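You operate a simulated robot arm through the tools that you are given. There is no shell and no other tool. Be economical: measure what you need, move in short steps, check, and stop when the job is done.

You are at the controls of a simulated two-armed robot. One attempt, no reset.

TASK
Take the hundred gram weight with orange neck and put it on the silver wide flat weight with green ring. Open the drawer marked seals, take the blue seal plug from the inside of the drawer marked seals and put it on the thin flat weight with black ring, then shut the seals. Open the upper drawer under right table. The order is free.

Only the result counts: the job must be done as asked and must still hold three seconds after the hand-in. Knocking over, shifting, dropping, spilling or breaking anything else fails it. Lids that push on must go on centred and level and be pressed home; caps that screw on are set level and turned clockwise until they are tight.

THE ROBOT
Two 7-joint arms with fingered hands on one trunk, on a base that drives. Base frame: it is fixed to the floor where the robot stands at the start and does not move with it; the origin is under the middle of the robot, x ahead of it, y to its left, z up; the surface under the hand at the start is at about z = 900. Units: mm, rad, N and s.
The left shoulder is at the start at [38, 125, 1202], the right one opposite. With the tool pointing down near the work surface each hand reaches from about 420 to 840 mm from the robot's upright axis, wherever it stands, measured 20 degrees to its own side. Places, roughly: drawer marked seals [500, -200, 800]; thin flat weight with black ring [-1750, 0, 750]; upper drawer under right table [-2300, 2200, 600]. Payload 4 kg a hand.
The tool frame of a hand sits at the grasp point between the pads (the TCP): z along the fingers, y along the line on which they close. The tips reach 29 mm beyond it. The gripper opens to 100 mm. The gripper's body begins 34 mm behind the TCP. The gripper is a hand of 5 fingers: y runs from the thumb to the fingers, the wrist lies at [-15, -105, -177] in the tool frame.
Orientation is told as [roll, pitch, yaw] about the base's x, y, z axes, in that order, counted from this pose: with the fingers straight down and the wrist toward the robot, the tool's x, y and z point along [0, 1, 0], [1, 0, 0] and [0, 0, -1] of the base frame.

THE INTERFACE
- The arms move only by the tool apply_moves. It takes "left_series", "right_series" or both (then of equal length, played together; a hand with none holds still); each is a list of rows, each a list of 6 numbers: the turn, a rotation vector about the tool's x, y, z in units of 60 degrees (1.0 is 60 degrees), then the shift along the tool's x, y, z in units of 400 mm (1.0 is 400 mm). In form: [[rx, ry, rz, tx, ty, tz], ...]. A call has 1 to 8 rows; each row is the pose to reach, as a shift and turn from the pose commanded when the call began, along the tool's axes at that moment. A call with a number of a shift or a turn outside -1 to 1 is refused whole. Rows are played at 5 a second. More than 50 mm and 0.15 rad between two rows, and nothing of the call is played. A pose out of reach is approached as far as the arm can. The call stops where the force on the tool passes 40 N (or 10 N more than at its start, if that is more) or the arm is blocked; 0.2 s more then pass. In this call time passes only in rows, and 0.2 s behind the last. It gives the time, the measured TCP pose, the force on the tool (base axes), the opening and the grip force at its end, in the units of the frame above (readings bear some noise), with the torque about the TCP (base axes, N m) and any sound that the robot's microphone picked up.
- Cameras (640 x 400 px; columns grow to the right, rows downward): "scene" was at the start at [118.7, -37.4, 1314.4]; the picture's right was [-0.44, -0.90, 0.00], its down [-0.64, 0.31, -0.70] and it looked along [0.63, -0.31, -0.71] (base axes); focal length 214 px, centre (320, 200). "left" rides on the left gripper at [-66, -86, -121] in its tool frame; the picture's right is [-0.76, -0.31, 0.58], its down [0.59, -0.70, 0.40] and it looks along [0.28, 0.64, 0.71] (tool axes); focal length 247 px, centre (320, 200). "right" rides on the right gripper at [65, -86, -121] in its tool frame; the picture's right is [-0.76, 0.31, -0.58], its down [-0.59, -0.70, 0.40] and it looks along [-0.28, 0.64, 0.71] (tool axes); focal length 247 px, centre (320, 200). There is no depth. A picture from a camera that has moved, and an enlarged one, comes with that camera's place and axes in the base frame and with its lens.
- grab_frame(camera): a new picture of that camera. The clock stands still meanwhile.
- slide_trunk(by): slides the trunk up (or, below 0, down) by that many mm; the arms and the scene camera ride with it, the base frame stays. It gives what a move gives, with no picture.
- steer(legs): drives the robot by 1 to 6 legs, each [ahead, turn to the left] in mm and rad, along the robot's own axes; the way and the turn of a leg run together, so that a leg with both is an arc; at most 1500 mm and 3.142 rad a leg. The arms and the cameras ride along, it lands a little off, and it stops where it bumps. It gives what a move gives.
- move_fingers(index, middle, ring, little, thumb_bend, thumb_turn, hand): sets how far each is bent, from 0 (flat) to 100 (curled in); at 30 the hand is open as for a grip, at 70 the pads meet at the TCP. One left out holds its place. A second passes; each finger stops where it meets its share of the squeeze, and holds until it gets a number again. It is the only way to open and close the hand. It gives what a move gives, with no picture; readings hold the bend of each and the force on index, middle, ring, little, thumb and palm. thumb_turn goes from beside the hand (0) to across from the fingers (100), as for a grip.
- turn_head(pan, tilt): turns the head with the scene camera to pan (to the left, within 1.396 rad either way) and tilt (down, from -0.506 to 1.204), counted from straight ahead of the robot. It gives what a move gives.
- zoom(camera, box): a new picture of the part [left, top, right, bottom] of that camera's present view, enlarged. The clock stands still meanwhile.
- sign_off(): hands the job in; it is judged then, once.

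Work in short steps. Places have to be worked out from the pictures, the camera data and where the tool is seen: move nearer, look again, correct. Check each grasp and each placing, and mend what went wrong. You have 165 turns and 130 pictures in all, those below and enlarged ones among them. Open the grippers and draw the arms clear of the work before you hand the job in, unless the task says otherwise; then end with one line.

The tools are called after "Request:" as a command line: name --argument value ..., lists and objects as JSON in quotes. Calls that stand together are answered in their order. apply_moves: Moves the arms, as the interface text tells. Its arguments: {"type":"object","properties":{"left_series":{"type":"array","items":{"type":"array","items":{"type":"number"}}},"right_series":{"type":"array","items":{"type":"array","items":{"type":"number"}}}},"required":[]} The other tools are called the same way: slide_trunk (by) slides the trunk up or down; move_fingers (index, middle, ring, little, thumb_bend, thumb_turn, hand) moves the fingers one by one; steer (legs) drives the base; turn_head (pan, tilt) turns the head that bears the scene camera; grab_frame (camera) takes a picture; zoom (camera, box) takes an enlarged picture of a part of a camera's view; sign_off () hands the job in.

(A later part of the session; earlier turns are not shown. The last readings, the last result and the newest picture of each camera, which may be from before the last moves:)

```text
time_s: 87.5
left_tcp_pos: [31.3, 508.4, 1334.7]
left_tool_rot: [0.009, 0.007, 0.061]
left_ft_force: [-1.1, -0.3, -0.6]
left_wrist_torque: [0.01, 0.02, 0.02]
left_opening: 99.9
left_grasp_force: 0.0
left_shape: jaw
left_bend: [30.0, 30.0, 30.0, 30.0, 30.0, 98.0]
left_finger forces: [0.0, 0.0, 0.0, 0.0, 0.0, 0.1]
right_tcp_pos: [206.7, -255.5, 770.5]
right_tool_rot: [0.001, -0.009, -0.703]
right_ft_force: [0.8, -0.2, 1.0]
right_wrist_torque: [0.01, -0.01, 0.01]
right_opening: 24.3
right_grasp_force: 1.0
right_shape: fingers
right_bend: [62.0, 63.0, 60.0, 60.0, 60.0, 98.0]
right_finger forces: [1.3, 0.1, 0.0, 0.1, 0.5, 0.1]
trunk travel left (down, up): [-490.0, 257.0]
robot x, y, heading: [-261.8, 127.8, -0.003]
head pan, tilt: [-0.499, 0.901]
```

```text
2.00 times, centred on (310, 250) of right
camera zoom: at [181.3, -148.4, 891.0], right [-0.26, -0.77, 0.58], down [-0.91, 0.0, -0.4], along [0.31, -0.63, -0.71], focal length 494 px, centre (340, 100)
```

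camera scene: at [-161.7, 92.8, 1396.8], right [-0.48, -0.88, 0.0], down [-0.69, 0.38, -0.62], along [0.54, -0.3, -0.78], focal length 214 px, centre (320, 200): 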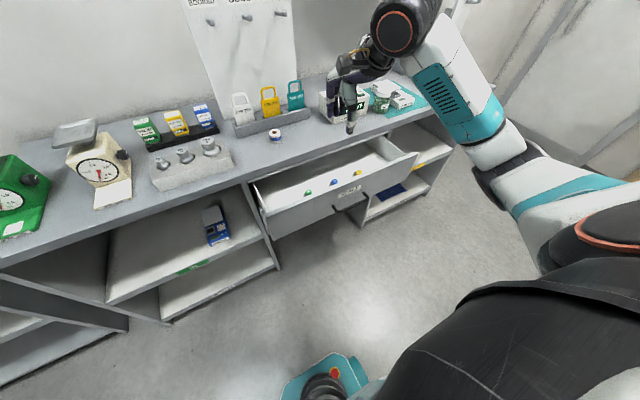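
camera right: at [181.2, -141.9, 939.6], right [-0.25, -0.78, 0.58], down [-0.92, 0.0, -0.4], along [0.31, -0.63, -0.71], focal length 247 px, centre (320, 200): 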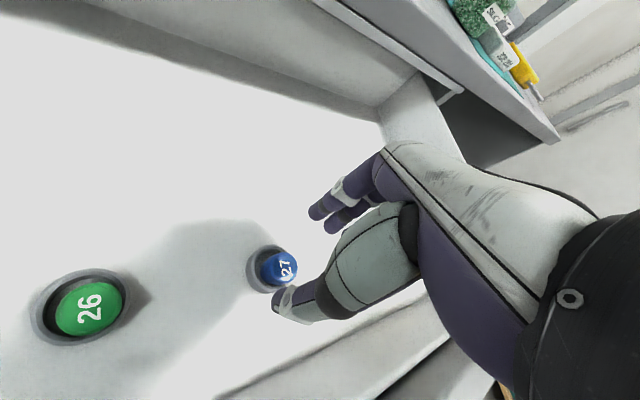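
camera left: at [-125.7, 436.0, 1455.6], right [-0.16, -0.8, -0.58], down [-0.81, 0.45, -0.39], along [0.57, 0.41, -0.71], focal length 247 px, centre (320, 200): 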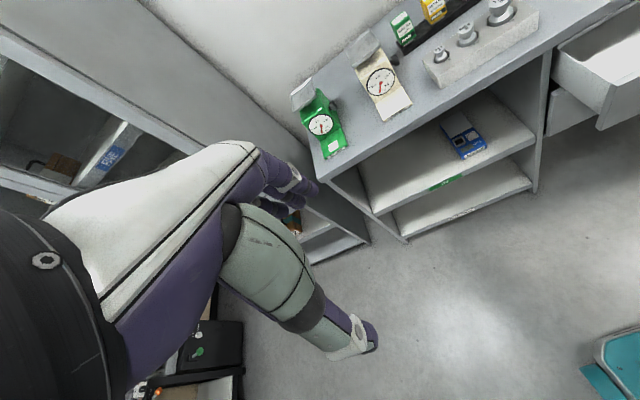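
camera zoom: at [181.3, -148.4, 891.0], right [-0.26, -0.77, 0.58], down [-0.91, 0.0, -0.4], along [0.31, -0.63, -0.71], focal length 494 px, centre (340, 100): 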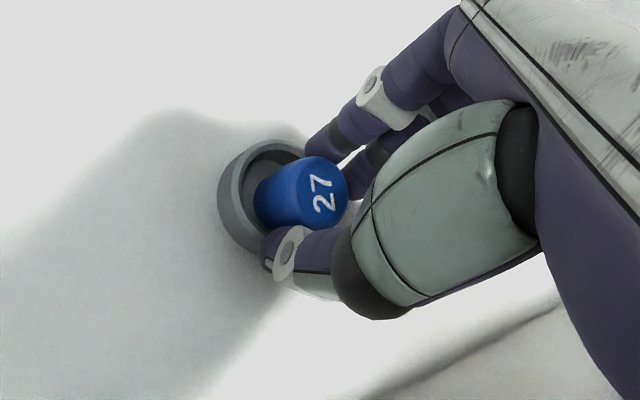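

Finger and thumb are on both sides of the cap, the index just touching. I close firmly.

Request:
move_fingers --hand "right" --index 74 --middle 74 --thumb_bend 74

Request:
zoom --camera "right" --box '[200, 150, 420, 350]'

```text
time_s: 88.5
left_tcp_pos: [31.9, 508.6, 1335.0]
left_tool_rot: [0.012, 0.008, 0.061]
left_ft_force: [-0.9, -0.1, -1.1]
left_wrist_torque: [0.0, -0.01, 0.01]
left_opening: 99.7
left_grasp_force: 0.2
left_shape: jaw
left_bend: [30.0, 30.0, 30.0, 30.0, 30.0, 98.0]
left_finger forces: [0.0, 0.0, 0.0, 0.0, 0.0, 0.1]
right_tcp_pos: [206.0, -255.9, 771.2]
right_tool_rot: [-0.001, -0.009, -0.701]
right_ft_force: [-0.7, -1.1, 1.4]
right_wrist_torque: [0.02, -0.02, 0.09]
right_opening: 20.2
right_grasp_force: 11.6
right_shape: fingers
right_bend: [61.0, 73.0, 60.0, 60.0, 64.0, 98.0]
right_finger forces: [9.7, 2.4, 0.0, 0.0, 11.3, 0.0]
trunk travel left (down, up): [-490.0, 257.0]
robot x, y, heading: [-260.0, 129.4, -0.003]
head pan, tilt: [-0.499, 0.901]
```

```text
2.00 times, centred on (310, 250) of right
camera zoom: at [181.2, -148.4, 891.0], right [-0.26, -0.77, 0.58], down [-0.91, 0.0, -0.4], along [0.31, -0.63, -0.71], focal length 494 px, centre (340, 100)
```

zoom: 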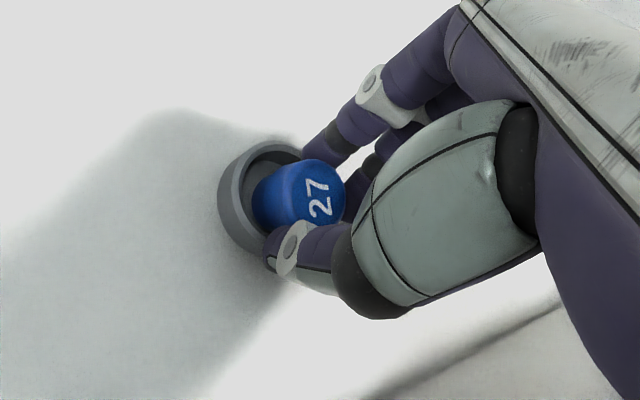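

The cap is held at about 11 N. I lift 40 mm slowly and check that the socket stays behind.

Request:
apply_moves --right_series '[[0, 0, 0, 0, 0, -0.02], [0, 0, 0, 0, 0, -0.04], [0, 0, 0, 0, 0, -0.07], [0, 0, 0, 0, 0, -0.1]]'

Request:
zoom --camera "right" --box '[180, 150, 400, 350]'

```text
time_s: 89.5
left_tcp_pos: [32.4, 508.1, 1334.5]
left_tool_rot: [0.01, 0.007, 0.059]
left_ft_force: [0.8, -0.3, -0.7]
left_wrist_torque: [0.04, 0.01, 0.01]
left_opening: 99.8
left_grasp_force: 0.0
left_shape: jaw
left_bend: [30.0, 30.0, 30.0, 30.0, 30.0, 98.0]
left_finger forces: [0.1, 0.1, 0.0, 0.1, 0.1, 0.0]
right_tcp_pos: [204.0, -257.1, 810.0]
right_tool_rot: [-0.001, -0.008, -0.7]
right_ft_force: [-0.6, 0.5, -1.2]
right_wrist_torque: [0.0, -0.02, 0.01]
right_opening: 19.8
right_grasp_force: 10.6
right_shape: fingers
right_bend: [61.0, 73.0, 60.0, 60.0, 65.0, 97.0]
right_finger forces: [9.5, 1.6, 0.0, 0.0, 10.5, 0.1]
trunk travel left (down, up): [-490.0, 257.0]
robot x, y, heading: [-261.8, 129.6, -0.002]
head pan, tilt: [-0.499, 0.901]
```

```text
2.00 times, centred on (290, 250) of right
camera zoom: at [180.7, -148.3, 929.9], right [-0.26, -0.77, 0.58], down [-0.91, 0.0, -0.4], along [0.31, -0.63, -0.71], focal length 494 px, centre (380, 100)
```

zoom: 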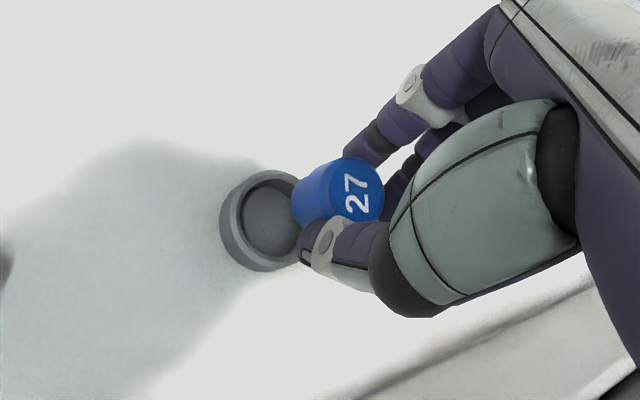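

The plug came out cleanly and the socket stayed. I lift well above the drawer, then turn right so the left arm can shut the drawer.

Request:
apply_moves --right_series '[[0, 0, 0, 0, 0, -0.11], [0, 0, 0, 0, 0, -0.22], [0, 0, 0, 0, 0, -0.33], [0, 0, 0, 0, 0, -0.44], [0, 0, 0, 0, 0, -0.55], [0, 0, 0, 0, 0, -0.65]]'

Request:
steer --legs '[[50, 0], [0, -0.8]]'

Request:
turn_head --pan 0.2 --tilt 0.9

Request:
grab_frame --camera "scene"

```text
time_s: 90.9
left_tcp_pos: [32.8, 508.0, 1335.7]
left_tool_rot: [0.011, 0.006, 0.06]
left_ft_force: [0.5, 0.3, 1.0]
left_wrist_torque: [-0.01, 0.01, -0.02]
left_opening: 100.0
left_grasp_force: 0.0
left_shape: jaw
left_bend: [30.0, 30.0, 30.0, 30.0, 30.0, 98.0]
left_finger forces: [0.0, 0.0, 0.1, 0.0, 0.0, 0.1]
right_tcp_pos: [203.4, -253.3, 1072.1]
right_tool_rot: [0.0, -0.009, -0.7]
right_ft_force: [-0.5, 0.4, -0.6]
right_wrist_torque: [0.03, -0.01, 0.03]
right_opening: 19.6
right_grasp_force: 10.7
right_shape: fingers
right_bend: [61.0, 73.0, 60.0, 60.0, 65.0, 97.0]
right_finger forces: [9.4, 1.5, 0.0, 0.0, 10.5, 0.1]
trunk travel left (down, up): [-490.0, 257.0]
robot x, y, heading: [-261.0, 127.4, 0.002]
head pan, tilt: [-0.499, 0.901]
```

```text
time_s: 93.9
left_tcp_pos: [263.8, 190.1, 1334.7]
left_tool_rot: [0.01, 0.004, -0.724]
left_ft_force: [-0.2, 0.5, -0.4]
left_wrist_torque: [0.0, -0.03, -0.02]
left_opening: 99.9
left_grasp_force: 0.1
left_shape: jaw
left_bend: [30.0, 30.0, 30.0, 30.0, 30.0, 98.0]
left_finger forces: [0.1, 0.0, 0.0, 0.0, 0.1, 0.1]
right_tcp_pos: [-153.9, -469.7, 1072.1]
right_tool_rot: [-0.001, -0.009, -1.485]
right_ft_force: [0.6, -0.4, 0.4]
right_wrist_torque: [-0.02, 0.0, 0.01]
right_opening: 19.6
right_grasp_force: 10.2
right_shape: fingers
right_bend: [61.0, 73.0, 60.0, 60.0, 65.0, 97.0]
right_finger forces: [9.2, 1.5, 0.0, 0.0, 10.2, 0.0]
trunk travel left (down, up): [-490.0, 257.0]
robot x, y, heading: [-209.8, 129.3, -0.783]
head pan, tilt: [-0.499, 0.901]
```

```text
time_s: 95.0
left_tcp_pos: [263.1, 190.1, 1335.5]
left_tool_rot: [0.01, 0.006, -0.724]
left_ft_force: [0.4, 0.7, -0.4]
left_wrist_torque: [0.02, 0.0, -0.02]
left_opening: 100.0
left_grasp_force: 0.1
left_shape: jaw
left_bend: [30.0, 30.0, 30.0, 30.0, 30.0, 98.0]
left_finger forces: [0.0, 0.1, 0.1, 0.1, 0.0, 0.1]
right_tcp_pos: [-153.4, -469.3, 1071.9]
right_tool_rot: [0.001, -0.008, -1.485]
right_ft_force: [-0.3, 0.5, 0.3]
right_wrist_torque: [-0.01, 0.01, 0.03]
right_opening: 19.7
right_grasp_force: 9.9
right_shape: fingers
right_bend: [61.0, 73.0, 60.0, 60.0, 65.0, 97.0]
right_finger forces: [9.1, 1.4, 0.0, 0.1, 10.2, 0.1]
trunk travel left (down, up): [-490.0, 257.0]
robot x, y, heading: [-212.3, 130.8, -0.781]
head pan, tilt: [0.201, 0.901]
```

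```text
55 pictures are left
camera scene: at [-125.3, 62.4, 1396.8], right [-0.55, -0.83, 0.0], down [-0.65, 0.43, -0.62], along [0.52, -0.34, -0.78], focal length 214 px, centre (320, 200)
```

scene: 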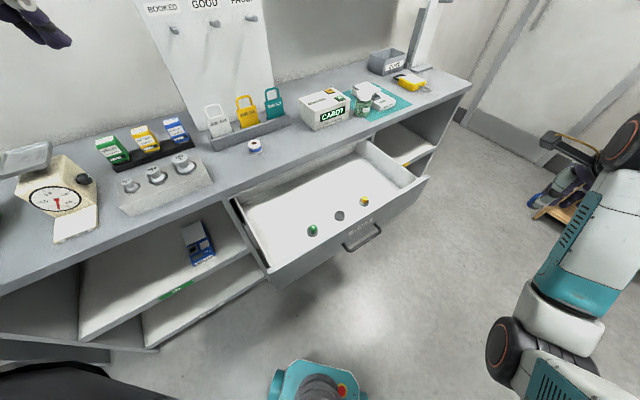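

The left arm can reach the drawer front better if I turn farther right. I close the left hand into a firm pusher, turn to about -1.2 rad and lower the trunk.

Request:
move_fingers --hand "left" --index 68 --middle 68 --ring 68 --little 68 --thumb_bend 70

Request:
steer --legs '[[0, -0.42]]'

Request:
slide_trunk --by -250

```text
time_s: 96.0
left_tcp_pos: [263.5, 188.4, 1335.7]
left_tool_rot: [0.01, 0.006, -0.723]
left_ft_force: [-1.1, 0.3, -0.1]
left_wrist_torque: [0.0, -0.01, 0.01]
left_opening: 4.0
left_grasp_force: 0.1
left_shape: fingers
left_bend: [68.0, 68.0, 68.0, 68.0, 70.0, 98.0]
left_finger forces: [0.1, 0.0, 0.0, 0.0, 0.1, 0.1]
right_tcp_pos: [-153.9, -468.8, 1072.7]
right_tool_rot: [0.002, -0.007, -1.485]
right_ft_force: [0.4, -0.2, -0.5]
right_wrist_torque: [0.01, 0.01, 0.0]
right_opening: 19.5
right_grasp_force: 10.4
right_shape: fingers
right_bend: [61.0, 73.0, 60.0, 60.0, 65.0, 97.0]
right_finger forces: [9.1, 1.4, 0.1, 0.0, 10.2, 0.0]
trunk travel left (down, up): [-490.0, 257.0]
robot x, y, heading: [-210.5, 129.7, -0.788]
head pan, tilt: [0.201, 0.901]
```

```text
time_s: 97.6
left_tcp_pos: [246.6, -8.1, 1334.7]
left_tool_rot: [0.01, 0.008, -1.143]
left_ft_force: [0.4, 0.5, 0.4]
left_wrist_torque: [0.0, -0.06, 0.03]
left_opening: 4.0
left_grasp_force: 0.1
left_shape: fingers
left_bend: [68.0, 68.0, 68.0, 68.0, 70.0, 98.0]
left_finger forces: [0.1, 0.1, 0.1, 0.1, 0.1, 0.1]
right_tcp_pos: [-402.8, -441.1, 1072.4]
right_tool_rot: [0.0, -0.009, -1.905]
right_ft_force: [-0.1, -0.5, -0.4]
right_wrist_torque: [0.01, 0.06, 0.0]
right_opening: 19.6
right_grasp_force: 9.8
right_shape: fingers
right_bend: [61.0, 73.0, 60.0, 60.0, 65.0, 97.0]
right_finger forces: [9.0, 1.4, 0.1, 0.1, 10.1, 0.1]
trunk travel left (down, up): [-490.0, 257.0]
robot x, y, heading: [-208.6, 129.1, -1.21]
head pan, tilt: [0.201, 0.901]
```

```text
time_s: 100.2
left_tcp_pos: [246.6, -8.5, 1084.5]
left_tool_rot: [0.01, 0.008, -1.145]
left_ft_force: [0.3, 0.0, -0.1]
left_wrist_torque: [0.01, 0.0, -0.03]
left_opening: 4.0
left_grasp_force: 0.1
left_shape: fingers
left_bend: [68.0, 68.0, 68.0, 68.0, 70.0, 98.0]
left_finger forces: [0.0, 0.0, 0.0, 0.0, 0.0, 0.0]
right_tcp_pos: [-403.9, -441.0, 822.5]
right_tool_rot: [0.001, -0.009, -1.907]
right_ft_force: [-0.4, -0.7, -0.2]
right_wrist_torque: [-0.05, 0.0, 0.01]
right_opening: 19.5
right_grasp_force: 10.2
right_shape: fingers
right_bend: [61.0, 73.0, 60.0, 60.0, 65.0, 97.0]
right_finger forces: [9.1, 1.4, 0.0, 0.0, 10.1, 0.0]
trunk travel left (down, up): [-240.0, 507.0]
robot x, y, heading: [-210.6, 130.5, -1.204]
head pan, tilt: [0.201, 0.901]
```

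Next I bring the left hand in front of the drawer face, at about (40,-240,980), turning it toward +x.

Request:
apply_moves --left_series '[[0, 0, -0.115, -0.101, 0.045, 0.0], [0, 0, -0.23, -0.202, 0.089, 0.02], [0, 0, -0.345, -0.303, 0.134, 0.06], [0, 0, -0.46, -0.404, 0.178, 0.1], [0, 0, -0.575, -0.505, 0.223, 0.15], [0, 0, -0.69, -0.607, 0.267, 0.2], [0, 0, -0.8, -0.708, 0.312, 0.25]]'

Request:
grab_frame --camera "scene"

```text
time_s: 101.8
left_tcp_pos: [59.4, -236.4, 992.9]
left_tool_rot: [0.013, -0.006, -0.302]
left_ft_force: [0.2, -0.6, -1.5]
left_wrist_torque: [0.07, -0.01, 0.02]
left_opening: 3.7
left_grasp_force: 0.0
left_shape: fingers
left_bend: [68.0, 68.0, 68.0, 68.0, 70.0, 98.0]
left_finger forces: [0.0, 0.0, 0.0, 0.0, 0.0, 0.0]
left hand out of reach, approached as far as the arm can: row 7
right_tcp_pos: [-401.5, -443.5, 821.0]
right_tool_rot: [-0.004, -0.006, -1.905]
right_ft_force: [0.9, -0.7, -0.3]
right_wrist_torque: [0.03, 0.0, -0.04]
right_opening: 19.3
right_grasp_force: 10.3
right_shape: fingers
right_bend: [61.0, 73.0, 60.0, 60.0, 65.0, 97.0]
right_finger forces: [9.0, 1.4, 0.1, 0.1, 10.1, 0.0]
trunk travel left (down, up): [-240.0, 507.0]
robot x, y, heading: [-212.4, 128.0, -1.213]
head pan, tilt: [0.201, 0.901]
```

```text
54 pictures are left
camera scene: at [-138.9, -20.4, 1141.1], right [-0.85, -0.53, 0.0], down [-0.42, 0.66, -0.62], along [0.33, -0.52, -0.79], focal length 214 px, centre (320, 200)
```

scene: 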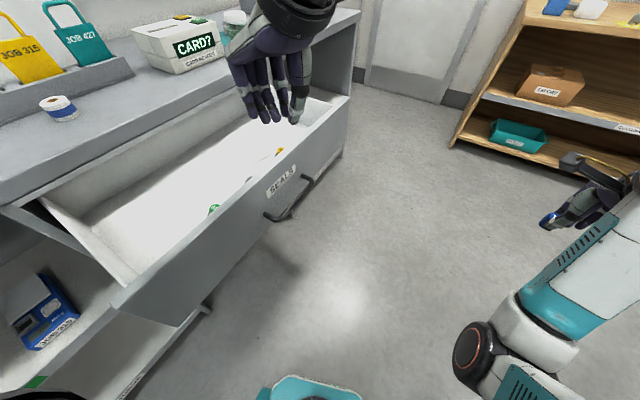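

The arm cannot fold that close, so I push farther from the robot, right of the handle at y≈-380. First I move sideways at this height.

Request:
apply_moves --left_series '[[0, 0, 0, -0.09, 0.008, 0], [0, 0, 0, -0.18, 0.018, 0], [0, 0, 0, -0.27, 0.024, 0], [0, 0, 0, -0.365, 0.0, 0]]'

Request:
apply_moves --left_series '[[-0.127, 0, 0, 0, -0.01, 0.06], [-0.255, 0, 0, 0, -0.02, 0.12], [-0.38, 0, 0, 0, -0.03, 0.18], [-0.51, 0, 0, 0, -0.04, 0.25], [-0.637, 0, 0, 0, -0.05, 0.33], [-0.764, 0, 0, 0, -0.06, 0.41], [-0.764, 0, 0, 0, -0.06, 0.48]]'

Request:
grab_frame --camera "scene"

```text
time_s: 102.8
left_tcp_pos: [93.0, -309.8, 985.9]
left_tool_rot: [0.011, -0.004, -0.306]
left_ft_force: [0.3, 0.2, 0.7]
left_wrist_torque: [0.01, 0.0, 0.0]
left_opening: 3.9
left_grasp_force: 0.0
left_shape: fingers
left_bend: [68.0, 68.0, 68.0, 68.0, 70.0, 98.0]
left_finger forces: [0.0, 0.0, 0.0, 0.1, 0.0, 0.0]
left hand out of reach, approached as far as the arm can: row 1, 2, 3, 4
right_tcp_pos: [-403.5, -441.1, 822.2]
right_tool_rot: [0.0, -0.009, -1.905]
right_ft_force: [0.5, 0.5, 0.0]
right_wrist_torque: [0.01, 0.03, 0.02]
right_opening: 19.5
right_grasp_force: 10.3
right_shape: fingers
right_bend: [61.0, 73.0, 60.0, 60.0, 65.0, 97.0]
right_finger forces: [9.0, 1.5, 0.0, 0.1, 10.1, 0.0]
trunk travel left (down, up): [-240.0, 507.0]
robot x, y, heading: [-212.1, 132.1, -1.206]
head pan, tilt: [0.201, 0.901]
```

```text
time_s: 104.4
left_tcp_pos: [255.6, -315.7, 843.4]
left_tool_rot: [0.015, -0.803, -0.319]
left_ft_force: [0.4, -0.2, 0.4]
left_wrist_torque: [0.02, 0.03, -0.01]
left_opening: 4.0
left_grasp_force: 0.0
left_shape: fingers
left_bend: [68.0, 68.0, 68.0, 68.0, 70.0, 98.0]
left_finger forces: [0.1, 0.1, 0.0, 0.0, 0.0, 0.0]
left hand out of reach, approached as far as the arm can: row 1, 2, 3, 4, 5, 6, 7
right_tcp_pos: [-402.7, -441.0, 822.7]
right_tool_rot: [-0.001, -0.007, -1.904]
right_ft_force: [-0.5, 0.2, 0.0]
right_wrist_torque: [0.01, -0.01, -0.02]
right_opening: 19.3
right_grasp_force: 10.2
right_shape: fingers
right_bend: [61.0, 73.0, 60.0, 60.0, 65.0, 97.0]
right_finger forces: [9.0, 1.4, 0.1, 0.0, 10.1, 0.0]
trunk travel left (down, up): [-240.0, 507.0]
robot x, y, heading: [-215.1, 130.7, -1.207]
head pan, tilt: [0.201, 0.901]
```

```text
53 pictures are left
camera scene: at [-141.1, -17.5, 1142.3], right [-0.85, -0.53, 0.0], down [-0.42, 0.66, -0.62], along [0.33, -0.53, -0.78], focal length 214 px, centre (320, 200)
```

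scene: 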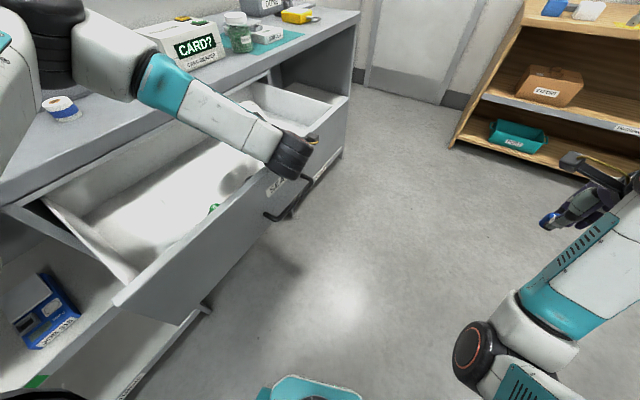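

The left arm cannot take that posture, and it now hangs over the drawer. I raise the trunk to clear everything; I will set the plug down first and shut the drawer afterward with the right hand, whose reach there is proven.

Request:
slide_trunk --by 300

Request:
apply_moves --left_series '[[0.125, 0, 0, 0.02, -0.03, -0.03], [0.25, 0, 0, 0.04, -0.06, -0.06], [0.375, 0, 0, 0.06, -0.1, -0.1], [0.5, 0, 0, 0.08, -0.13, -0.13], [0.625, 0, 0, 0.1, -0.16, -0.16], [0.764, 0, 0, 0.128, -0.19, -0.195]]'

Request:
steer --legs '[[0, -1.2]]'

Request:
turn_head --pan -0.3 --tilt 0.6

Request:
grab_frame --camera "scene"

```text
time_s: 107.4
left_tcp_pos: [247.2, -295.8, 1233.1]
left_tool_rot: [-0.181, -0.893, -0.172]
left_ft_force: [0.1, -0.5, -0.2]
left_wrist_torque: [-0.02, -0.06, -0.06]
left_opening: 3.7
left_grasp_force: 0.0
left_shape: fingers
left_bend: [68.0, 68.0, 68.0, 68.0, 70.0, 98.0]
left_finger forces: [0.1, 0.0, 0.0, 0.1, 0.1, 0.0]
right_tcp_pos: [-403.5, -441.9, 1121.0]
right_tool_rot: [0.002, -0.01, -1.905]
right_ft_force: [0.0, -0.4, -0.4]
right_wrist_torque: [-0.02, 0.0, -0.04]
right_opening: 19.5
right_grasp_force: 10.0
right_shape: fingers
right_bend: [61.0, 73.0, 60.0, 60.0, 65.0, 97.0]
right_finger forces: [9.0, 1.3, 0.0, 0.0, 10.1, 0.1]
trunk travel left (down, up): [-540.0, 207.0]
robot x, y, heading: [-208.5, 128.7, -1.206]
head pan, tilt: [0.201, 0.901]
```

```text
time_s: 108.8
left_tcp_pos: [159.6, -214.2, 1216.9]
left_tool_rot: [-0.116, -0.099, -0.303]
left_ft_force: [0.3, 0.0, -0.4]
left_wrist_torque: [0.0, 0.0, 0.0]
left_opening: 3.7
left_grasp_force: 0.1
left_shape: fingers
left_bend: [68.0, 68.0, 68.0, 68.0, 70.0, 98.0]
left_finger forces: [0.0, 0.0, 0.0, 0.1, 0.1, 0.1]
right_tcp_pos: [-404.0, -441.3, 1122.2]
right_tool_rot: [0.001, -0.011, -1.907]
right_ft_force: [0.0, -0.3, -0.1]
right_wrist_torque: [-0.01, 0.0, -0.03]
right_opening: 19.5
right_grasp_force: 10.7
right_shape: fingers
right_bend: [61.0, 73.0, 60.0, 60.0, 65.0, 97.0]
right_finger forces: [8.9, 1.4, 0.0, 0.0, 10.1, 0.1]
trunk travel left (down, up): [-540.0, 207.0]
robot x, y, heading: [-208.5, 129.9, -1.211]
head pan, tilt: [0.201, 0.901]
```

```text
time_s: 112.3
left_tcp_pos: [-408.0, -337.5, 1215.6]
left_tool_rot: [-0.114, -0.101, -1.519]
left_ft_force: [0.9, 0.3, -0.7]
left_wrist_torque: [-0.03, 0.01, 0.02]
left_opening: 3.6
left_grasp_force: 0.0
left_shape: fingers
left_bend: [68.0, 68.0, 68.0, 68.0, 70.0, 98.0]
left_finger forces: [0.0, 0.0, 0.0, 0.1, 0.1, 0.1]
right_tcp_pos: [-814.9, 112.9, 1122.8]
right_tool_rot: [0.0, -0.009, -3.121]
right_ft_force: [0.4, 0.8, -0.2]
right_wrist_torque: [0.02, -0.03, 0.0]
right_opening: 19.2
right_grasp_force: 10.2
right_shape: fingers
right_bend: [61.0, 73.0, 60.0, 60.0, 65.0, 97.0]
right_finger forces: [8.8, 1.5, 0.0, 0.1, 9.8, 0.0]
trunk travel left (down, up): [-540.0, 207.0]
robot x, y, heading: [-210.0, 131.3, -2.428]
head pan, tilt: [0.201, 0.901]
```

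```text
time_s: 113.3
left_tcp_pos: [-408.9, -337.6, 1217.0]
left_tool_rot: [-0.114, -0.1, -1.522]
left_ft_force: [-0.4, 0.3, 0.2]
left_wrist_torque: [0.01, 0.01, -0.02]
left_opening: 3.9
left_grasp_force: 0.0
left_shape: fingers
left_bend: [68.0, 68.0, 68.0, 68.0, 70.0, 98.0]
left_finger forces: [0.1, 0.0, 0.0, 0.0, 0.0, 0.0]
right_tcp_pos: [-816.0, 112.6, 1121.6]
right_tool_rot: [-0.001, -0.009, -3.123]
right_ft_force: [-0.1, -0.2, -1.1]
right_wrist_torque: [-0.01, -0.01, -0.01]
right_opening: 19.3
right_grasp_force: 10.1
right_shape: fingers
right_bend: [61.0, 73.0, 60.0, 60.0, 65.0, 97.0]
right_finger forces: [8.8, 1.5, 0.0, 0.0, 9.8, 0.1]
trunk travel left (down, up): [-540.0, 207.0]
robot x, y, heading: [-207.7, 132.2, -2.429]
head pan, tilt: [-0.3, 0.6]
```

```text
52 pictures are left
camera scene: at [-316.8, 72.6, 1471.9], right [-0.4, 0.92, 0.0], down [0.52, 0.23, -0.82], along [-0.75, -0.33, -0.57], focal length 214 px, centre (320, 200)
```

scene: 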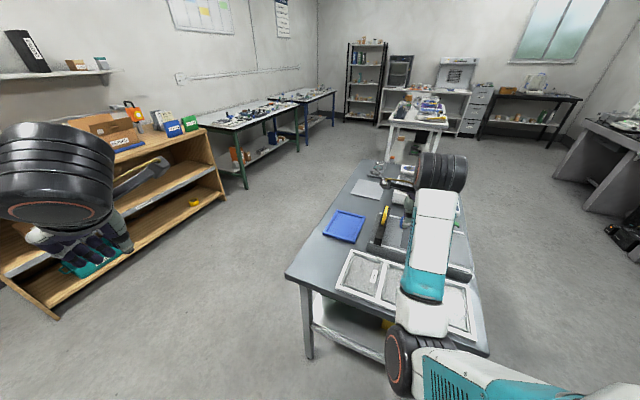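

A long table stretches behind, from about x=-680 to the far end near -1800. I zoom to find the black-ring weight.

Request:
zoom --camera "scene" --box '[280, 80, 480, 240]'

```text
2.50 times, centred on (380, 160) of scene
camera zoom: at [-316.8, 72.6, 1471.9], right [-0.4, 0.92, 0.0], down [0.52, 0.23, -0.82], along [-0.75, -0.33, -0.57], focal length 536 px, centre (170, 300)
```

zoom: 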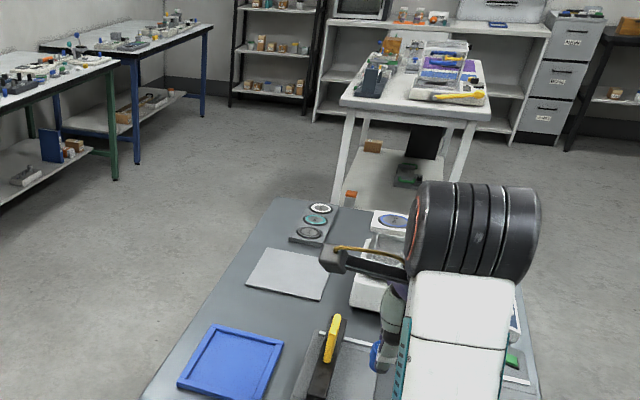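

Three flat disks sit on a plate at the table's far end, about (-1785,-120). I drive around the table's left side: first along the gap between drawer and table.

Request:
steer --legs '[[0, 0.73], [940, 0], [0, -1.49]]'

Request:
grab_frame --camera "scene"

```text
time_s: 124.0
left_tcp_pos: [-791.3, -1003.8, 1217.4]
left_tool_rot: [-0.114, -0.099, -2.3]
left_ft_force: [-0.8, -0.9, -0.2]
left_wrist_torque: [-0.02, 0.0, -0.03]
left_opening: 3.6
left_grasp_force: 0.0
left_shape: fingers
left_bend: [68.0, 68.0, 68.0, 68.0, 70.0, 98.0]
left_finger forces: [0.0, 0.0, 0.0, 0.1, 0.0, 0.0]
right_tcp_pos: [-764.9, -399.6, 1121.3]
right_tool_rot: [0.0, -0.008, 2.379]
right_ft_force: [0.3, -0.4, -0.3]
right_wrist_torque: [0.01, -0.01, 0.0]
right_opening: 18.6
right_grasp_force: 10.2
right_shape: fingers
right_bend: [72.0, 73.0, 60.0, 60.0, 66.0, 97.0]
right_finger forces: [8.6, 1.5, 0.0, 0.0, 9.3, 0.0]
trunk travel left (down, up): [-540.0, 207.0]
robot x, y, heading: [-322.6, -807.3, 3.073]
head pan, tilt: [-0.3, 0.6]
```

```text
50 pictures are left
camera scene: at [-438.1, -778.7, 1471.9], right [0.36, 0.93, 0.0], down [0.53, -0.2, -0.82], along [-0.77, 0.3, -0.57], focal length 214 px, centre (320, 200)
```

scene: 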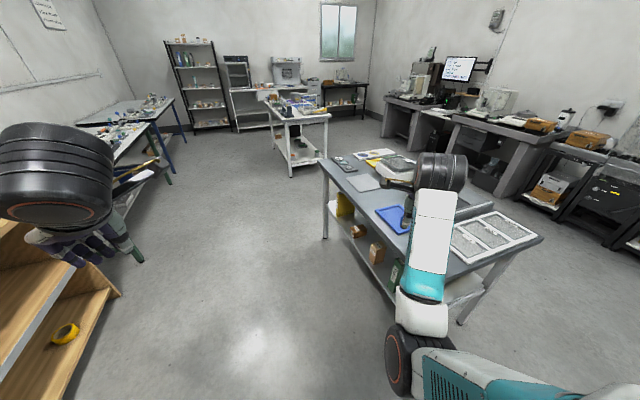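

The index bend changed from 61 to 72 on the way; I check that the plug is still well held.

Request:
zoom --camera "right" --box '[200, 150, 400, 330]'

```text
2.22 times, centred on (300, 240) of right
camera zoom: at [-747.5, -504.8, 1242.3], right [0.3, 0.76, 0.58], down [0.91, -0.06, -0.41], along [-0.27, 0.65, -0.71], focal length 549 px, centre (364, 111)
```

zoom: 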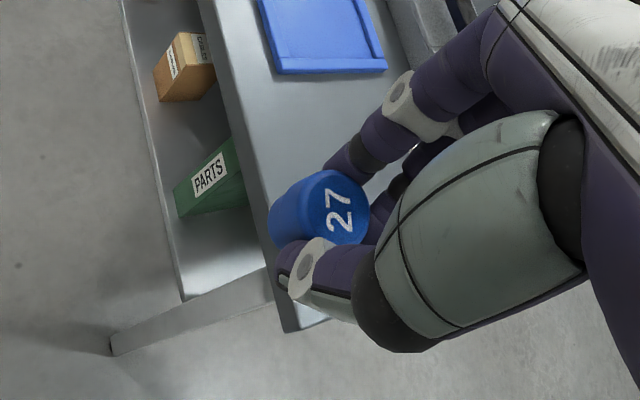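

The plug is held upright. I drive on along the table side and then turn to face it.

Request:
steer --legs '[[1400, 0], [200, 0], [0, -1.5]]'

Request:
turn_head --pan -0.35 --tilt 0.85

Request:
grab_frame --camera "scene"

```text
time_s: 135.7
left_tcp_pos: [-2106.2, -287.5, 1216.2]
left_tool_rot: [-0.114, -0.1, 2.522]
left_ft_force: [-0.4, 0.3, -0.3]
left_wrist_torque: [-0.03, -0.03, -0.01]
left_opening: 3.7
left_grasp_force: 0.0
left_shape: fingers
left_bend: [68.0, 68.0, 68.0, 68.0, 70.0, 98.0]
left_finger forces: [0.0, 0.0, 0.0, 0.0, 0.1, 0.0]
right_tcp_pos: [-1501.7, -248.4, 1120.7]
right_tool_rot: [0.001, -0.01, 0.919]
right_ft_force: [0.2, -0.5, -0.8]
right_wrist_torque: [-0.01, -0.03, 0.01]
right_opening: 18.4
right_grasp_force: 10.0
right_shape: fingers
right_bend: [72.0, 73.0, 60.0, 60.0, 66.0, 97.0]
right_finger forces: [8.5, 1.4, 0.0, 0.1, 9.2, 0.0]
trunk travel left (down, up): [-540.0, 207.0]
robot x, y, heading: [-1863.2, -731.5, 1.613]
head pan, tilt: [-0.3, 0.6]
```

```text
time_s: 136.4
left_tcp_pos: [-2107.1, -287.4, 1216.7]
left_tool_rot: [-0.114, -0.101, 2.522]
left_ft_force: [0.7, 0.3, 0.4]
left_wrist_torque: [0.01, 0.0, 0.0]
left_opening: 3.9
left_grasp_force: 0.0
left_shape: fingers
left_bend: [68.0, 68.0, 68.0, 68.0, 70.0, 98.0]
left_finger forces: [0.0, 0.0, 0.1, 0.1, 0.0, 0.0]
right_tcp_pos: [-1502.8, -248.0, 1121.8]
right_tool_rot: [0.0, -0.007, 0.919]
right_ft_force: [-0.7, 0.3, -1.0]
right_wrist_torque: [-0.03, 0.0, 0.0]
right_opening: 18.4
right_grasp_force: 9.3
right_shape: fingers
right_bend: [72.0, 73.0, 60.0, 60.0, 66.0, 97.0]
right_finger forces: [8.5, 1.5, 0.0, 0.0, 9.1, 0.0]
trunk travel left (down, up): [-540.0, 207.0]
robot x, y, heading: [-1864.7, -728.9, 1.617]
head pan, tilt: [-0.351, 0.85]
```

```text
48 pictures are left
camera scene: at [-1841.6, -628.2, 1451.1], right [0.95, -0.3, 0.0], down [-0.23, -0.72, -0.66], along [0.2, 0.63, -0.75], focal length 214 px, centre (320, 200)
```

scene: 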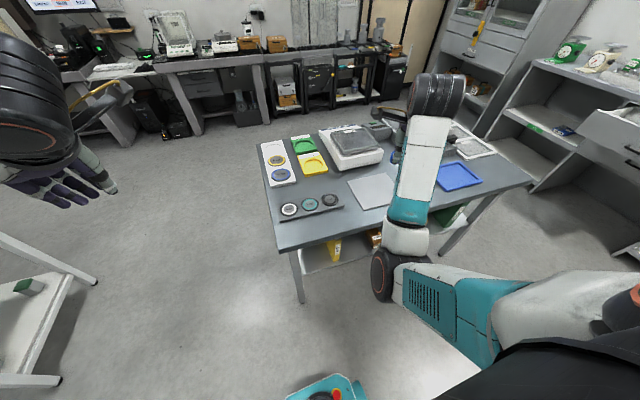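

Now I zoom on the table end with the disks.

Request:
zoom --camera "scene" --box '[250, 125, 400, 245]'

```text
3.33 times, centred on (325, 185) of scene
camera zoom: at [-1841.6, -628.2, 1451.1], right [0.95, -0.3, 0.0], down [-0.23, -0.72, -0.66], along [0.2, 0.63, -0.75], focal length 715 px, centre (303, 250)
```

zoom: 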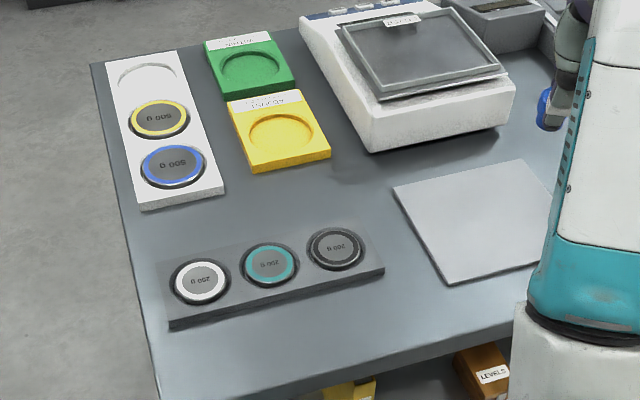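

The black-ring 200 g disk is the rightmost of the three, at about (-1620,-68). I bring the right hand above it, then lower the trunk.

Request:
apply_moves --right_series '[[0, 0, -0.053, 0.1, 0.036, 0], [0, 0, -0.107, 0.2, 0.072, 0], [0, 0, -0.16, 0.304, 0.107, 0], [0, 0, -0.214, 0.405, 0.143, 0], [0, 0, -0.267, 0.507, 0.179, 0]]'

Request:
slide_trunk --by -220

Request:
grab_frame --camera "right"

Request:
grab_frame --camera "scene"

```text
time_s: 137.6
left_tcp_pos: [-2107.2, -287.6, 1217.2]
left_tool_rot: [-0.113, -0.099, 2.523]
left_ft_force: [0.6, 0.1, -0.8]
left_wrist_torque: [-0.02, -0.02, 0.0]
left_opening: 3.5
left_grasp_force: 0.1
left_shape: fingers
left_bend: [68.0, 68.0, 68.0, 68.0, 70.0, 98.0]
left_finger forces: [0.0, 0.0, 0.0, 0.0, 0.0, 0.0]
right_tcp_pos: [-1621.8, -67.5, 1123.3]
right_tool_rot: [-0.002, -0.005, 1.198]
right_ft_force: [0.2, 0.5, -0.9]
right_wrist_torque: [-0.01, 0.01, 0.02]
right_opening: 18.0
right_grasp_force: 9.6
right_shape: fingers
right_bend: [72.0, 73.0, 60.0, 60.0, 66.0, 97.0]
right_finger forces: [8.5, 1.3, 0.0, 0.1, 9.1, 0.0]
trunk travel left (down, up): [-540.0, 207.0]
robot x, y, heading: [-1861.3, -731.9, 1.616]
head pan, tilt: [-0.351, 0.85]
```

```text
time_s: 140.0
left_tcp_pos: [-2105.3, -288.5, 996.4]
left_tool_rot: [-0.115, -0.1, 2.524]
left_ft_force: [1.0, -0.1, -0.2]
left_wrist_torque: [-0.02, 0.01, -0.02]
left_opening: 3.7
left_grasp_force: 0.1
left_shape: fingers
left_bend: [68.0, 68.0, 68.0, 68.0, 70.0, 98.0]
left_finger forces: [0.0, 0.1, 0.1, 0.0, 0.1, 0.0]
right_tcp_pos: [-1619.1, -68.1, 903.6]
right_tool_rot: [-0.002, -0.009, 1.201]
right_ft_force: [0.3, 0.1, -0.4]
right_wrist_torque: [0.0, 0.04, 0.0]
right_opening: 17.9
right_grasp_force: 9.2
right_shape: fingers
right_bend: [72.0, 73.0, 60.0, 60.0, 66.0, 97.0]
right_finger forces: [8.4, 1.4, 0.0, 0.0, 9.0, 0.0]
trunk travel left (down, up): [-320.0, 427.0]
robot x, y, heading: [-1864.7, -734.8, 1.617]
head pan, tilt: [-0.351, 0.85]
```

```text
46 pictures are left
camera right: at [-1712.7, -123.7, 1023.6], right [0.81, 0.01, 0.58], down [0.29, -0.87, -0.4], along [0.5, 0.5, -0.71], focal length 247 px, centre (320, 200)
```

right: 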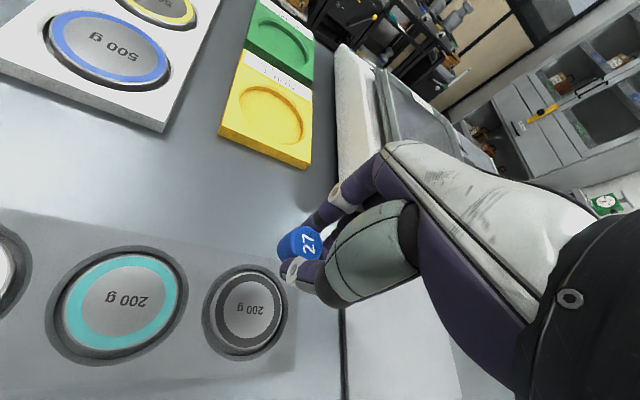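

```text
45 pictures are left
camera scene: at [-1843.0, -594.7, 1228.3], right [0.95, -0.3, 0.0], down [-0.23, -0.72, -0.66], along [0.2, 0.63, -0.75], focal length 214 px, centre (320, 200)
```

scene: 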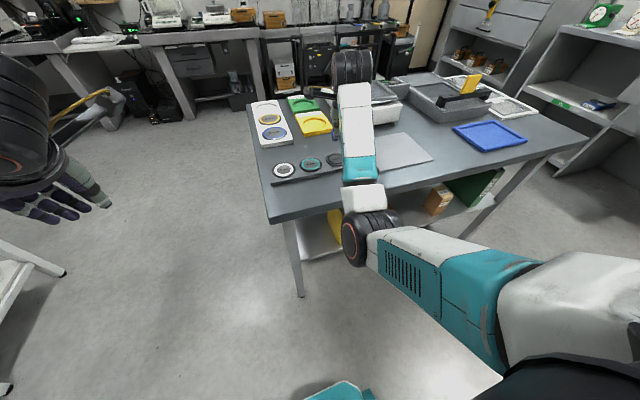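

Judged from the hand camera, the black-ring disk is about 27 mm nearer to me than the hand. I correct and come down to z≈850.

Request:
apply_moves --right_series '[[0, 0, 0, -0.029, -0.061, 0.06], [0, 0, 0, -0.029, -0.061, 0.13]]'

Request:
grab_frame --camera "right"

```text
time_s: 140.6
left_tcp_pos: [-2106.3, -289.5, 997.1]
left_tool_rot: [-0.114, -0.1, 2.521]
left_ft_force: [-0.2, 0.2, 0.0]
left_wrist_torque: [-0.01, 0.0, -0.04]
left_opening: 3.6
left_grasp_force: 0.1
left_shape: fingers
left_bend: [68.0, 68.0, 68.0, 68.0, 70.0, 98.0]
left_finger forces: [0.0, 0.1, 0.0, 0.0, 0.0, 0.0]
right_tcp_pos: [-1617.4, -92.0, 855.3]
right_tool_rot: [0.001, -0.015, 1.2]
right_ft_force: [0.4, -0.1, 10.5]
right_wrist_torque: [0.04, 0.13, 0.03]
right_opening: 15.1
right_grasp_force: 10.7
right_shape: fingers
right_bend: [72.0, 74.0, 60.0, 60.0, 68.0, 97.0]
right_finger forces: [9.5, 2.5, 0.0, 0.0, 9.6, 0.0]
trunk travel left (down, up): [-320.0, 427.0]
robot x, y, heading: [-1860.4, -731.2, 1.618]
head pan, tilt: [-0.351, 0.85]
```

```text
44 pictures are left
camera right: at [-1711.2, -148.8, 974.2], right [0.81, 0.0, 0.58], down [0.29, -0.86, -0.41], along [0.5, 0.5, -0.7], focal length 247 px, centre (320, 200)
```

right: 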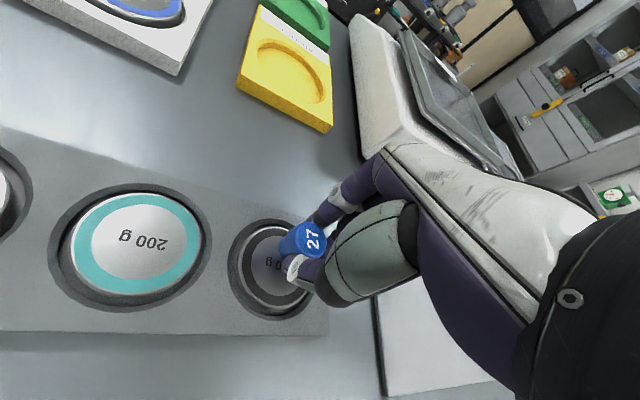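

The plug already touches the disk (10 N), so the surface is higher than told, near z≈814, and the disk centre is really at about (-1638,-102). I lift 12 mm and shift to it.

Request:
apply_moves --right_series '[[0, 0, 0, 0, 0, -0.03], [0, 0, 0, 0.04, -0.042, -0.03]]'

Request:
grab_frame --camera "right"

Request:
zoom --camera "scene" --box '[260, 110, 400, 220]'

```text
time_s: 141.2
left_tcp_pos: [-2107.1, -286.8, 997.1]
left_tool_rot: [-0.113, -0.1, 2.522]
left_ft_force: [0.0, -0.2, -0.4]
left_wrist_torque: [-0.02, -0.01, -0.01]
left_opening: 3.8
left_grasp_force: 0.1
left_shape: fingers
left_bend: [68.0, 68.0, 68.0, 68.0, 70.0, 98.0]
left_finger forces: [0.0, 0.0, 0.1, 0.1, 0.1, 0.0]
right_tcp_pos: [-1639.4, -103.4, 861.7]
right_tool_rot: [0.0, -0.008, 1.199]
right_ft_force: [-0.3, -0.5, -0.5]
right_wrist_torque: [0.01, -0.01, -0.04]
right_opening: 15.4
right_grasp_force: 9.2
right_shape: fingers
right_bend: [72.0, 74.0, 60.0, 60.0, 68.0, 97.0]
right_finger forces: [8.8, 1.1, 0.0, 0.1, 8.8, 0.0]
trunk travel left (down, up): [-320.0, 427.0]
robot x, y, heading: [-1863.7, -732.2, 1.613]
head pan, tilt: [-0.351, 0.85]
```

```text
43 pictures are left
camera right: at [-1733.1, -158.8, 983.4], right [0.81, 0.01, 0.58], down [0.3, -0.87, -0.4], along [0.5, 0.5, -0.71], focal length 247 px, centre (320, 200)
```

right: 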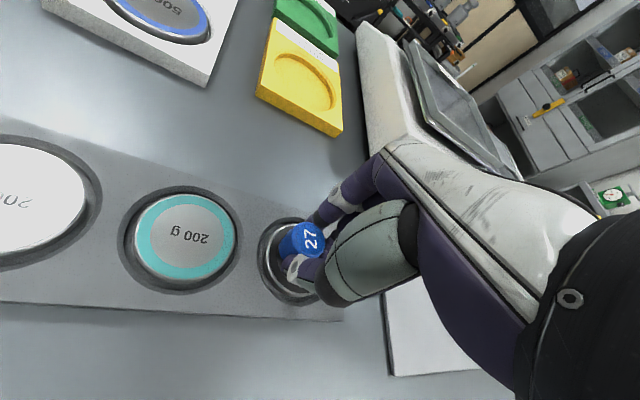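

```text
3.64 times, centred on (330, 165) of scene
camera zoom: at [-1843.3, -594.3, 1228.1], right [0.95, -0.3, 0.0], down [-0.23, -0.72, -0.66], along [0.2, 0.63, -0.75], focal length 780 px, centre (284, 327)
```

zoom: 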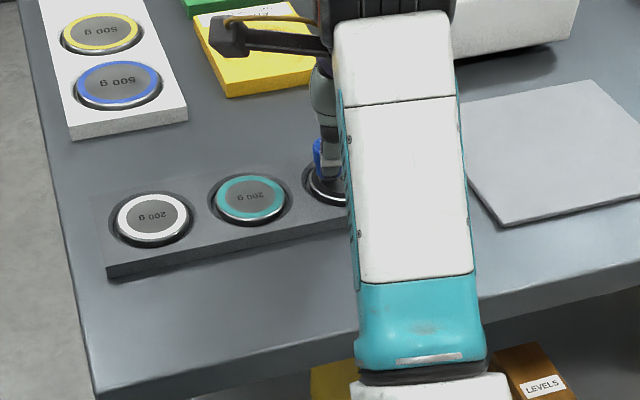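

Nearly centred; I shift about 7 mm for the plug's offset in the hand and zoom in to check its tilt.

Request:
apply_moves --right_series '[[0, 0, 0, -0.0185, -0.006, 0]]'

Request:
zoom --camera "right" --box '[230, 180, 350, 310]'

```text
time_s: 141.6
left_tcp_pos: [-2105.8, -287.1, 996.3]
left_tool_rot: [-0.114, -0.101, 2.523]
left_ft_force: [0.2, -0.9, -0.1]
left_wrist_torque: [0.05, -0.01, 0.02]
left_opening: 3.6
left_grasp_force: 0.1
left_shape: fingers
left_bend: [68.0, 68.0, 68.0, 68.0, 70.0, 98.0]
left_finger forces: [0.1, 0.1, 0.0, 0.0, 0.1, 0.1]
right_tcp_pos: [-1633.3, -108.3, 862.5]
right_tool_rot: [-0.002, -0.008, 1.198]
right_ft_force: [0.6, 0.6, -0.9]
right_wrist_torque: [-0.05, -0.01, -0.02]
right_opening: 15.1
right_grasp_force: 9.7
right_shape: fingers
right_bend: [72.0, 74.0, 60.0, 60.0, 68.0, 97.0]
right_finger forces: [8.8, 1.1, 0.1, 0.1, 8.8, 0.0]
trunk travel left (down, up): [-320.0, 427.0]
robot x, y, heading: [-1863.3, -733.5, 1.613]
head pan, tilt: [-0.351, 0.85]
```

```text
3.08 times, centred on (290, 245) of right
camera zoom: at [-1726.3, -164.1, 982.7], right [0.81, 0.01, 0.58], down [0.29, -0.87, -0.4], along [0.5, 0.5, -0.71], focal length 760 px, centre (412, 62)
```

zoom: 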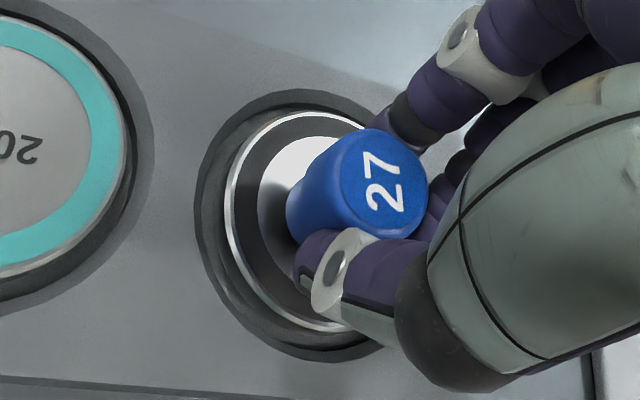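

The plug is nearly upright and over the disk. I correct 6 mm more and lower gently.

Request:
apply_moves --right_series '[[0, 0, 0, -0.016, 0, 0], [0, 0, 0, -0.016, 0, 0.008]]'

Request:
apply_moves --right_series '[[0, 0, 0, 0, 0, 0.006]]'

Request:
zoom --camera "right" --box '[230, 180, 350, 310]'

```text
time_s: 142.2
left_tcp_pos: [-2106.0, -286.1, 996.9]
left_tool_rot: [-0.112, -0.1, 2.523]
left_ft_force: [-0.4, -0.7, -0.2]
left_wrist_torque: [-0.01, -0.03, 0.03]
left_opening: 3.7
left_grasp_force: 0.0
left_shape: fingers
left_bend: [68.0, 68.0, 68.0, 68.0, 70.0, 98.0]
left_finger forces: [0.0, 0.0, 0.0, 0.1, 0.0, 0.0]
right_tcp_pos: [-1626.1, -111.0, 859.5]
right_tool_rot: [-0.003, -0.008, 1.198]
right_ft_force: [1.0, 0.8, 0.7]
right_wrist_torque: [0.0, 0.0, -0.03]
right_opening: 15.7
right_grasp_force: 9.3
right_shape: fingers
right_bend: [72.0, 74.0, 60.0, 60.0, 68.0, 97.0]
right_finger forces: [8.8, 1.3, 0.0, 0.0, 8.8, 0.0]
trunk travel left (down, up): [-320.0, 427.0]
robot x, y, heading: [-1861.6, -731.8, 1.615]
head pan, tilt: [-0.351, 0.85]
```

```text
time_s: 142.6
left_tcp_pos: [-2106.7, -287.0, 996.0]
left_tool_rot: [-0.114, -0.102, 2.522]
left_ft_force: [0.5, 0.0, 0.7]
left_wrist_torque: [0.0, -0.02, 0.02]
left_opening: 3.5
left_grasp_force: 0.0
left_shape: fingers
left_bend: [68.0, 68.0, 68.0, 68.0, 70.0, 98.0]
left_finger forces: [0.0, 0.0, 0.0, 0.1, 0.0, 0.0]
right_tcp_pos: [-1625.4, -110.5, 855.6]
right_tool_rot: [-0.001, -0.011, 1.197]
right_ft_force: [1.1, -0.5, 0.4]
right_wrist_torque: [0.0, 0.0, -0.05]
right_opening: 15.4
right_grasp_force: 9.1
right_shape: fingers
right_bend: [72.0, 74.0, 60.0, 60.0, 68.0, 97.0]
right_finger forces: [8.8, 1.1, 0.0, 0.0, 8.8, 0.0]
trunk travel left (down, up): [-320.0, 427.0]
robot x, y, heading: [-1865.5, -734.9, 1.614]
head pan, tilt: [-0.351, 0.85]
```

```text
3.08 times, centred on (290, 245) of right
camera zoom: at [-1719.5, -166.8, 977.1], right [0.81, 0.01, 0.58], down [0.29, -0.87, -0.4], along [0.5, 0.5, -0.71], focal length 760 px, centre (412, 62)
```

zoom: 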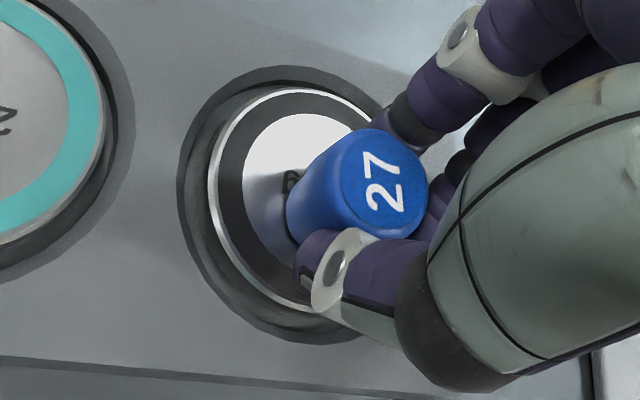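

Good alignment; I go on lowering by small steps.

Request:
apply_moves --right_series '[[0, 0, 0, 0.003, 0.007, 0.006]]'

Request:
apply_moves --right_series '[[0, 0, 0, 0, 0, 0.005]]'

Request:
apply_moves --right_series '[[0, 0, 0, 0, 0, 0.005]]'

```text
time_s: 143.0
left_tcp_pos: [-2106.3, -287.9, 996.4]
left_tool_rot: [-0.115, -0.1, 2.523]
left_ft_force: [-0.5, 0.1, 0.2]
left_wrist_torque: [-0.02, 0.01, -0.02]
left_opening: 3.7
left_grasp_force: 0.1
left_shape: fingers
left_bend: [68.0, 68.0, 68.0, 68.0, 70.0, 98.0]
left_finger forces: [0.0, 0.1, 0.0, 0.1, 0.0, 0.0]
right_tcp_pos: [-1626.8, -107.0, 856.1]
right_tool_rot: [-0.002, -0.009, 1.198]
right_ft_force: [0.5, -2.1, 4.9]
right_wrist_torque: [-0.08, 0.08, 0.02]
right_opening: 15.4
right_grasp_force: 10.1
right_shape: fingers
right_bend: [72.0, 74.0, 60.0, 60.0, 68.0, 97.0]
right_finger forces: [8.5, 1.4, 0.0, 0.0, 10.1, 0.0]
trunk travel left (down, up): [-320.0, 427.0]
robot x, y, heading: [-1859.1, -730.8, 1.615]
head pan, tilt: [-0.351, 0.85]
```

```text
time_s: 143.4
left_tcp_pos: [-2106.9, -288.4, 997.2]
left_tool_rot: [-0.115, -0.102, 2.523]
left_ft_force: [-0.1, -0.5, -0.6]
left_wrist_torque: [0.0, 0.02, 0.02]
left_opening: 3.9
left_grasp_force: 0.0
left_shape: fingers
left_bend: [68.0, 68.0, 68.0, 68.0, 70.0, 98.0]
left_finger forces: [0.0, 0.1, 0.0, 0.0, 0.0, 0.0]
right_tcp_pos: [-1627.2, -108.8, 853.8]
right_tool_rot: [-0.001, -0.014, 1.2]
right_ft_force: [-0.1, -1.4, 11.3]
right_wrist_torque: [0.01, 0.05, 0.02]
right_opening: 15.4
right_grasp_force: 11.2
right_shape: fingers
right_bend: [72.0, 74.0, 60.0, 60.0, 68.0, 97.0]
right_finger forces: [9.9, 1.7, 0.0, 0.0, 10.4, 0.0]
trunk travel left (down, up): [-320.0, 427.0]
robot x, y, heading: [-1861.5, -732.4, 1.614]
head pan, tilt: [-0.351, 0.85]
```

```text
time_s: 143.8
left_tcp_pos: [-2106.3, -289.8, 997.5]
left_tool_rot: [-0.117, -0.102, 2.521]
left_ft_force: [0.0, -0.5, -0.2]
left_wrist_torque: [-0.02, 0.0, 0.03]
left_opening: 3.8
left_grasp_force: 0.0
left_shape: fingers
left_bend: [68.0, 68.0, 68.0, 68.0, 70.0, 98.0]
left_finger forces: [0.0, 0.0, 0.0, 0.0, 0.1, 0.0]
right_tcp_pos: [-1626.7, -109.4, 853.4]
right_tool_rot: [0.001, -0.015, 1.198]
right_ft_force: [1.9, 0.2, 14.9]
right_wrist_torque: [0.04, 0.06, -0.02]
right_opening: 15.2
right_grasp_force: 11.6
right_shape: fingers
right_bend: [72.0, 74.0, 60.0, 60.0, 68.0, 97.0]
right_finger forces: [11.7, 2.0, 0.0, 0.0, 9.6, 0.1]
trunk travel left (down, up): [-320.0, 427.0]
robot x, y, heading: [-1860.8, -726.0, 1.615]
head pan, tilt: [-0.351, 0.85]
```

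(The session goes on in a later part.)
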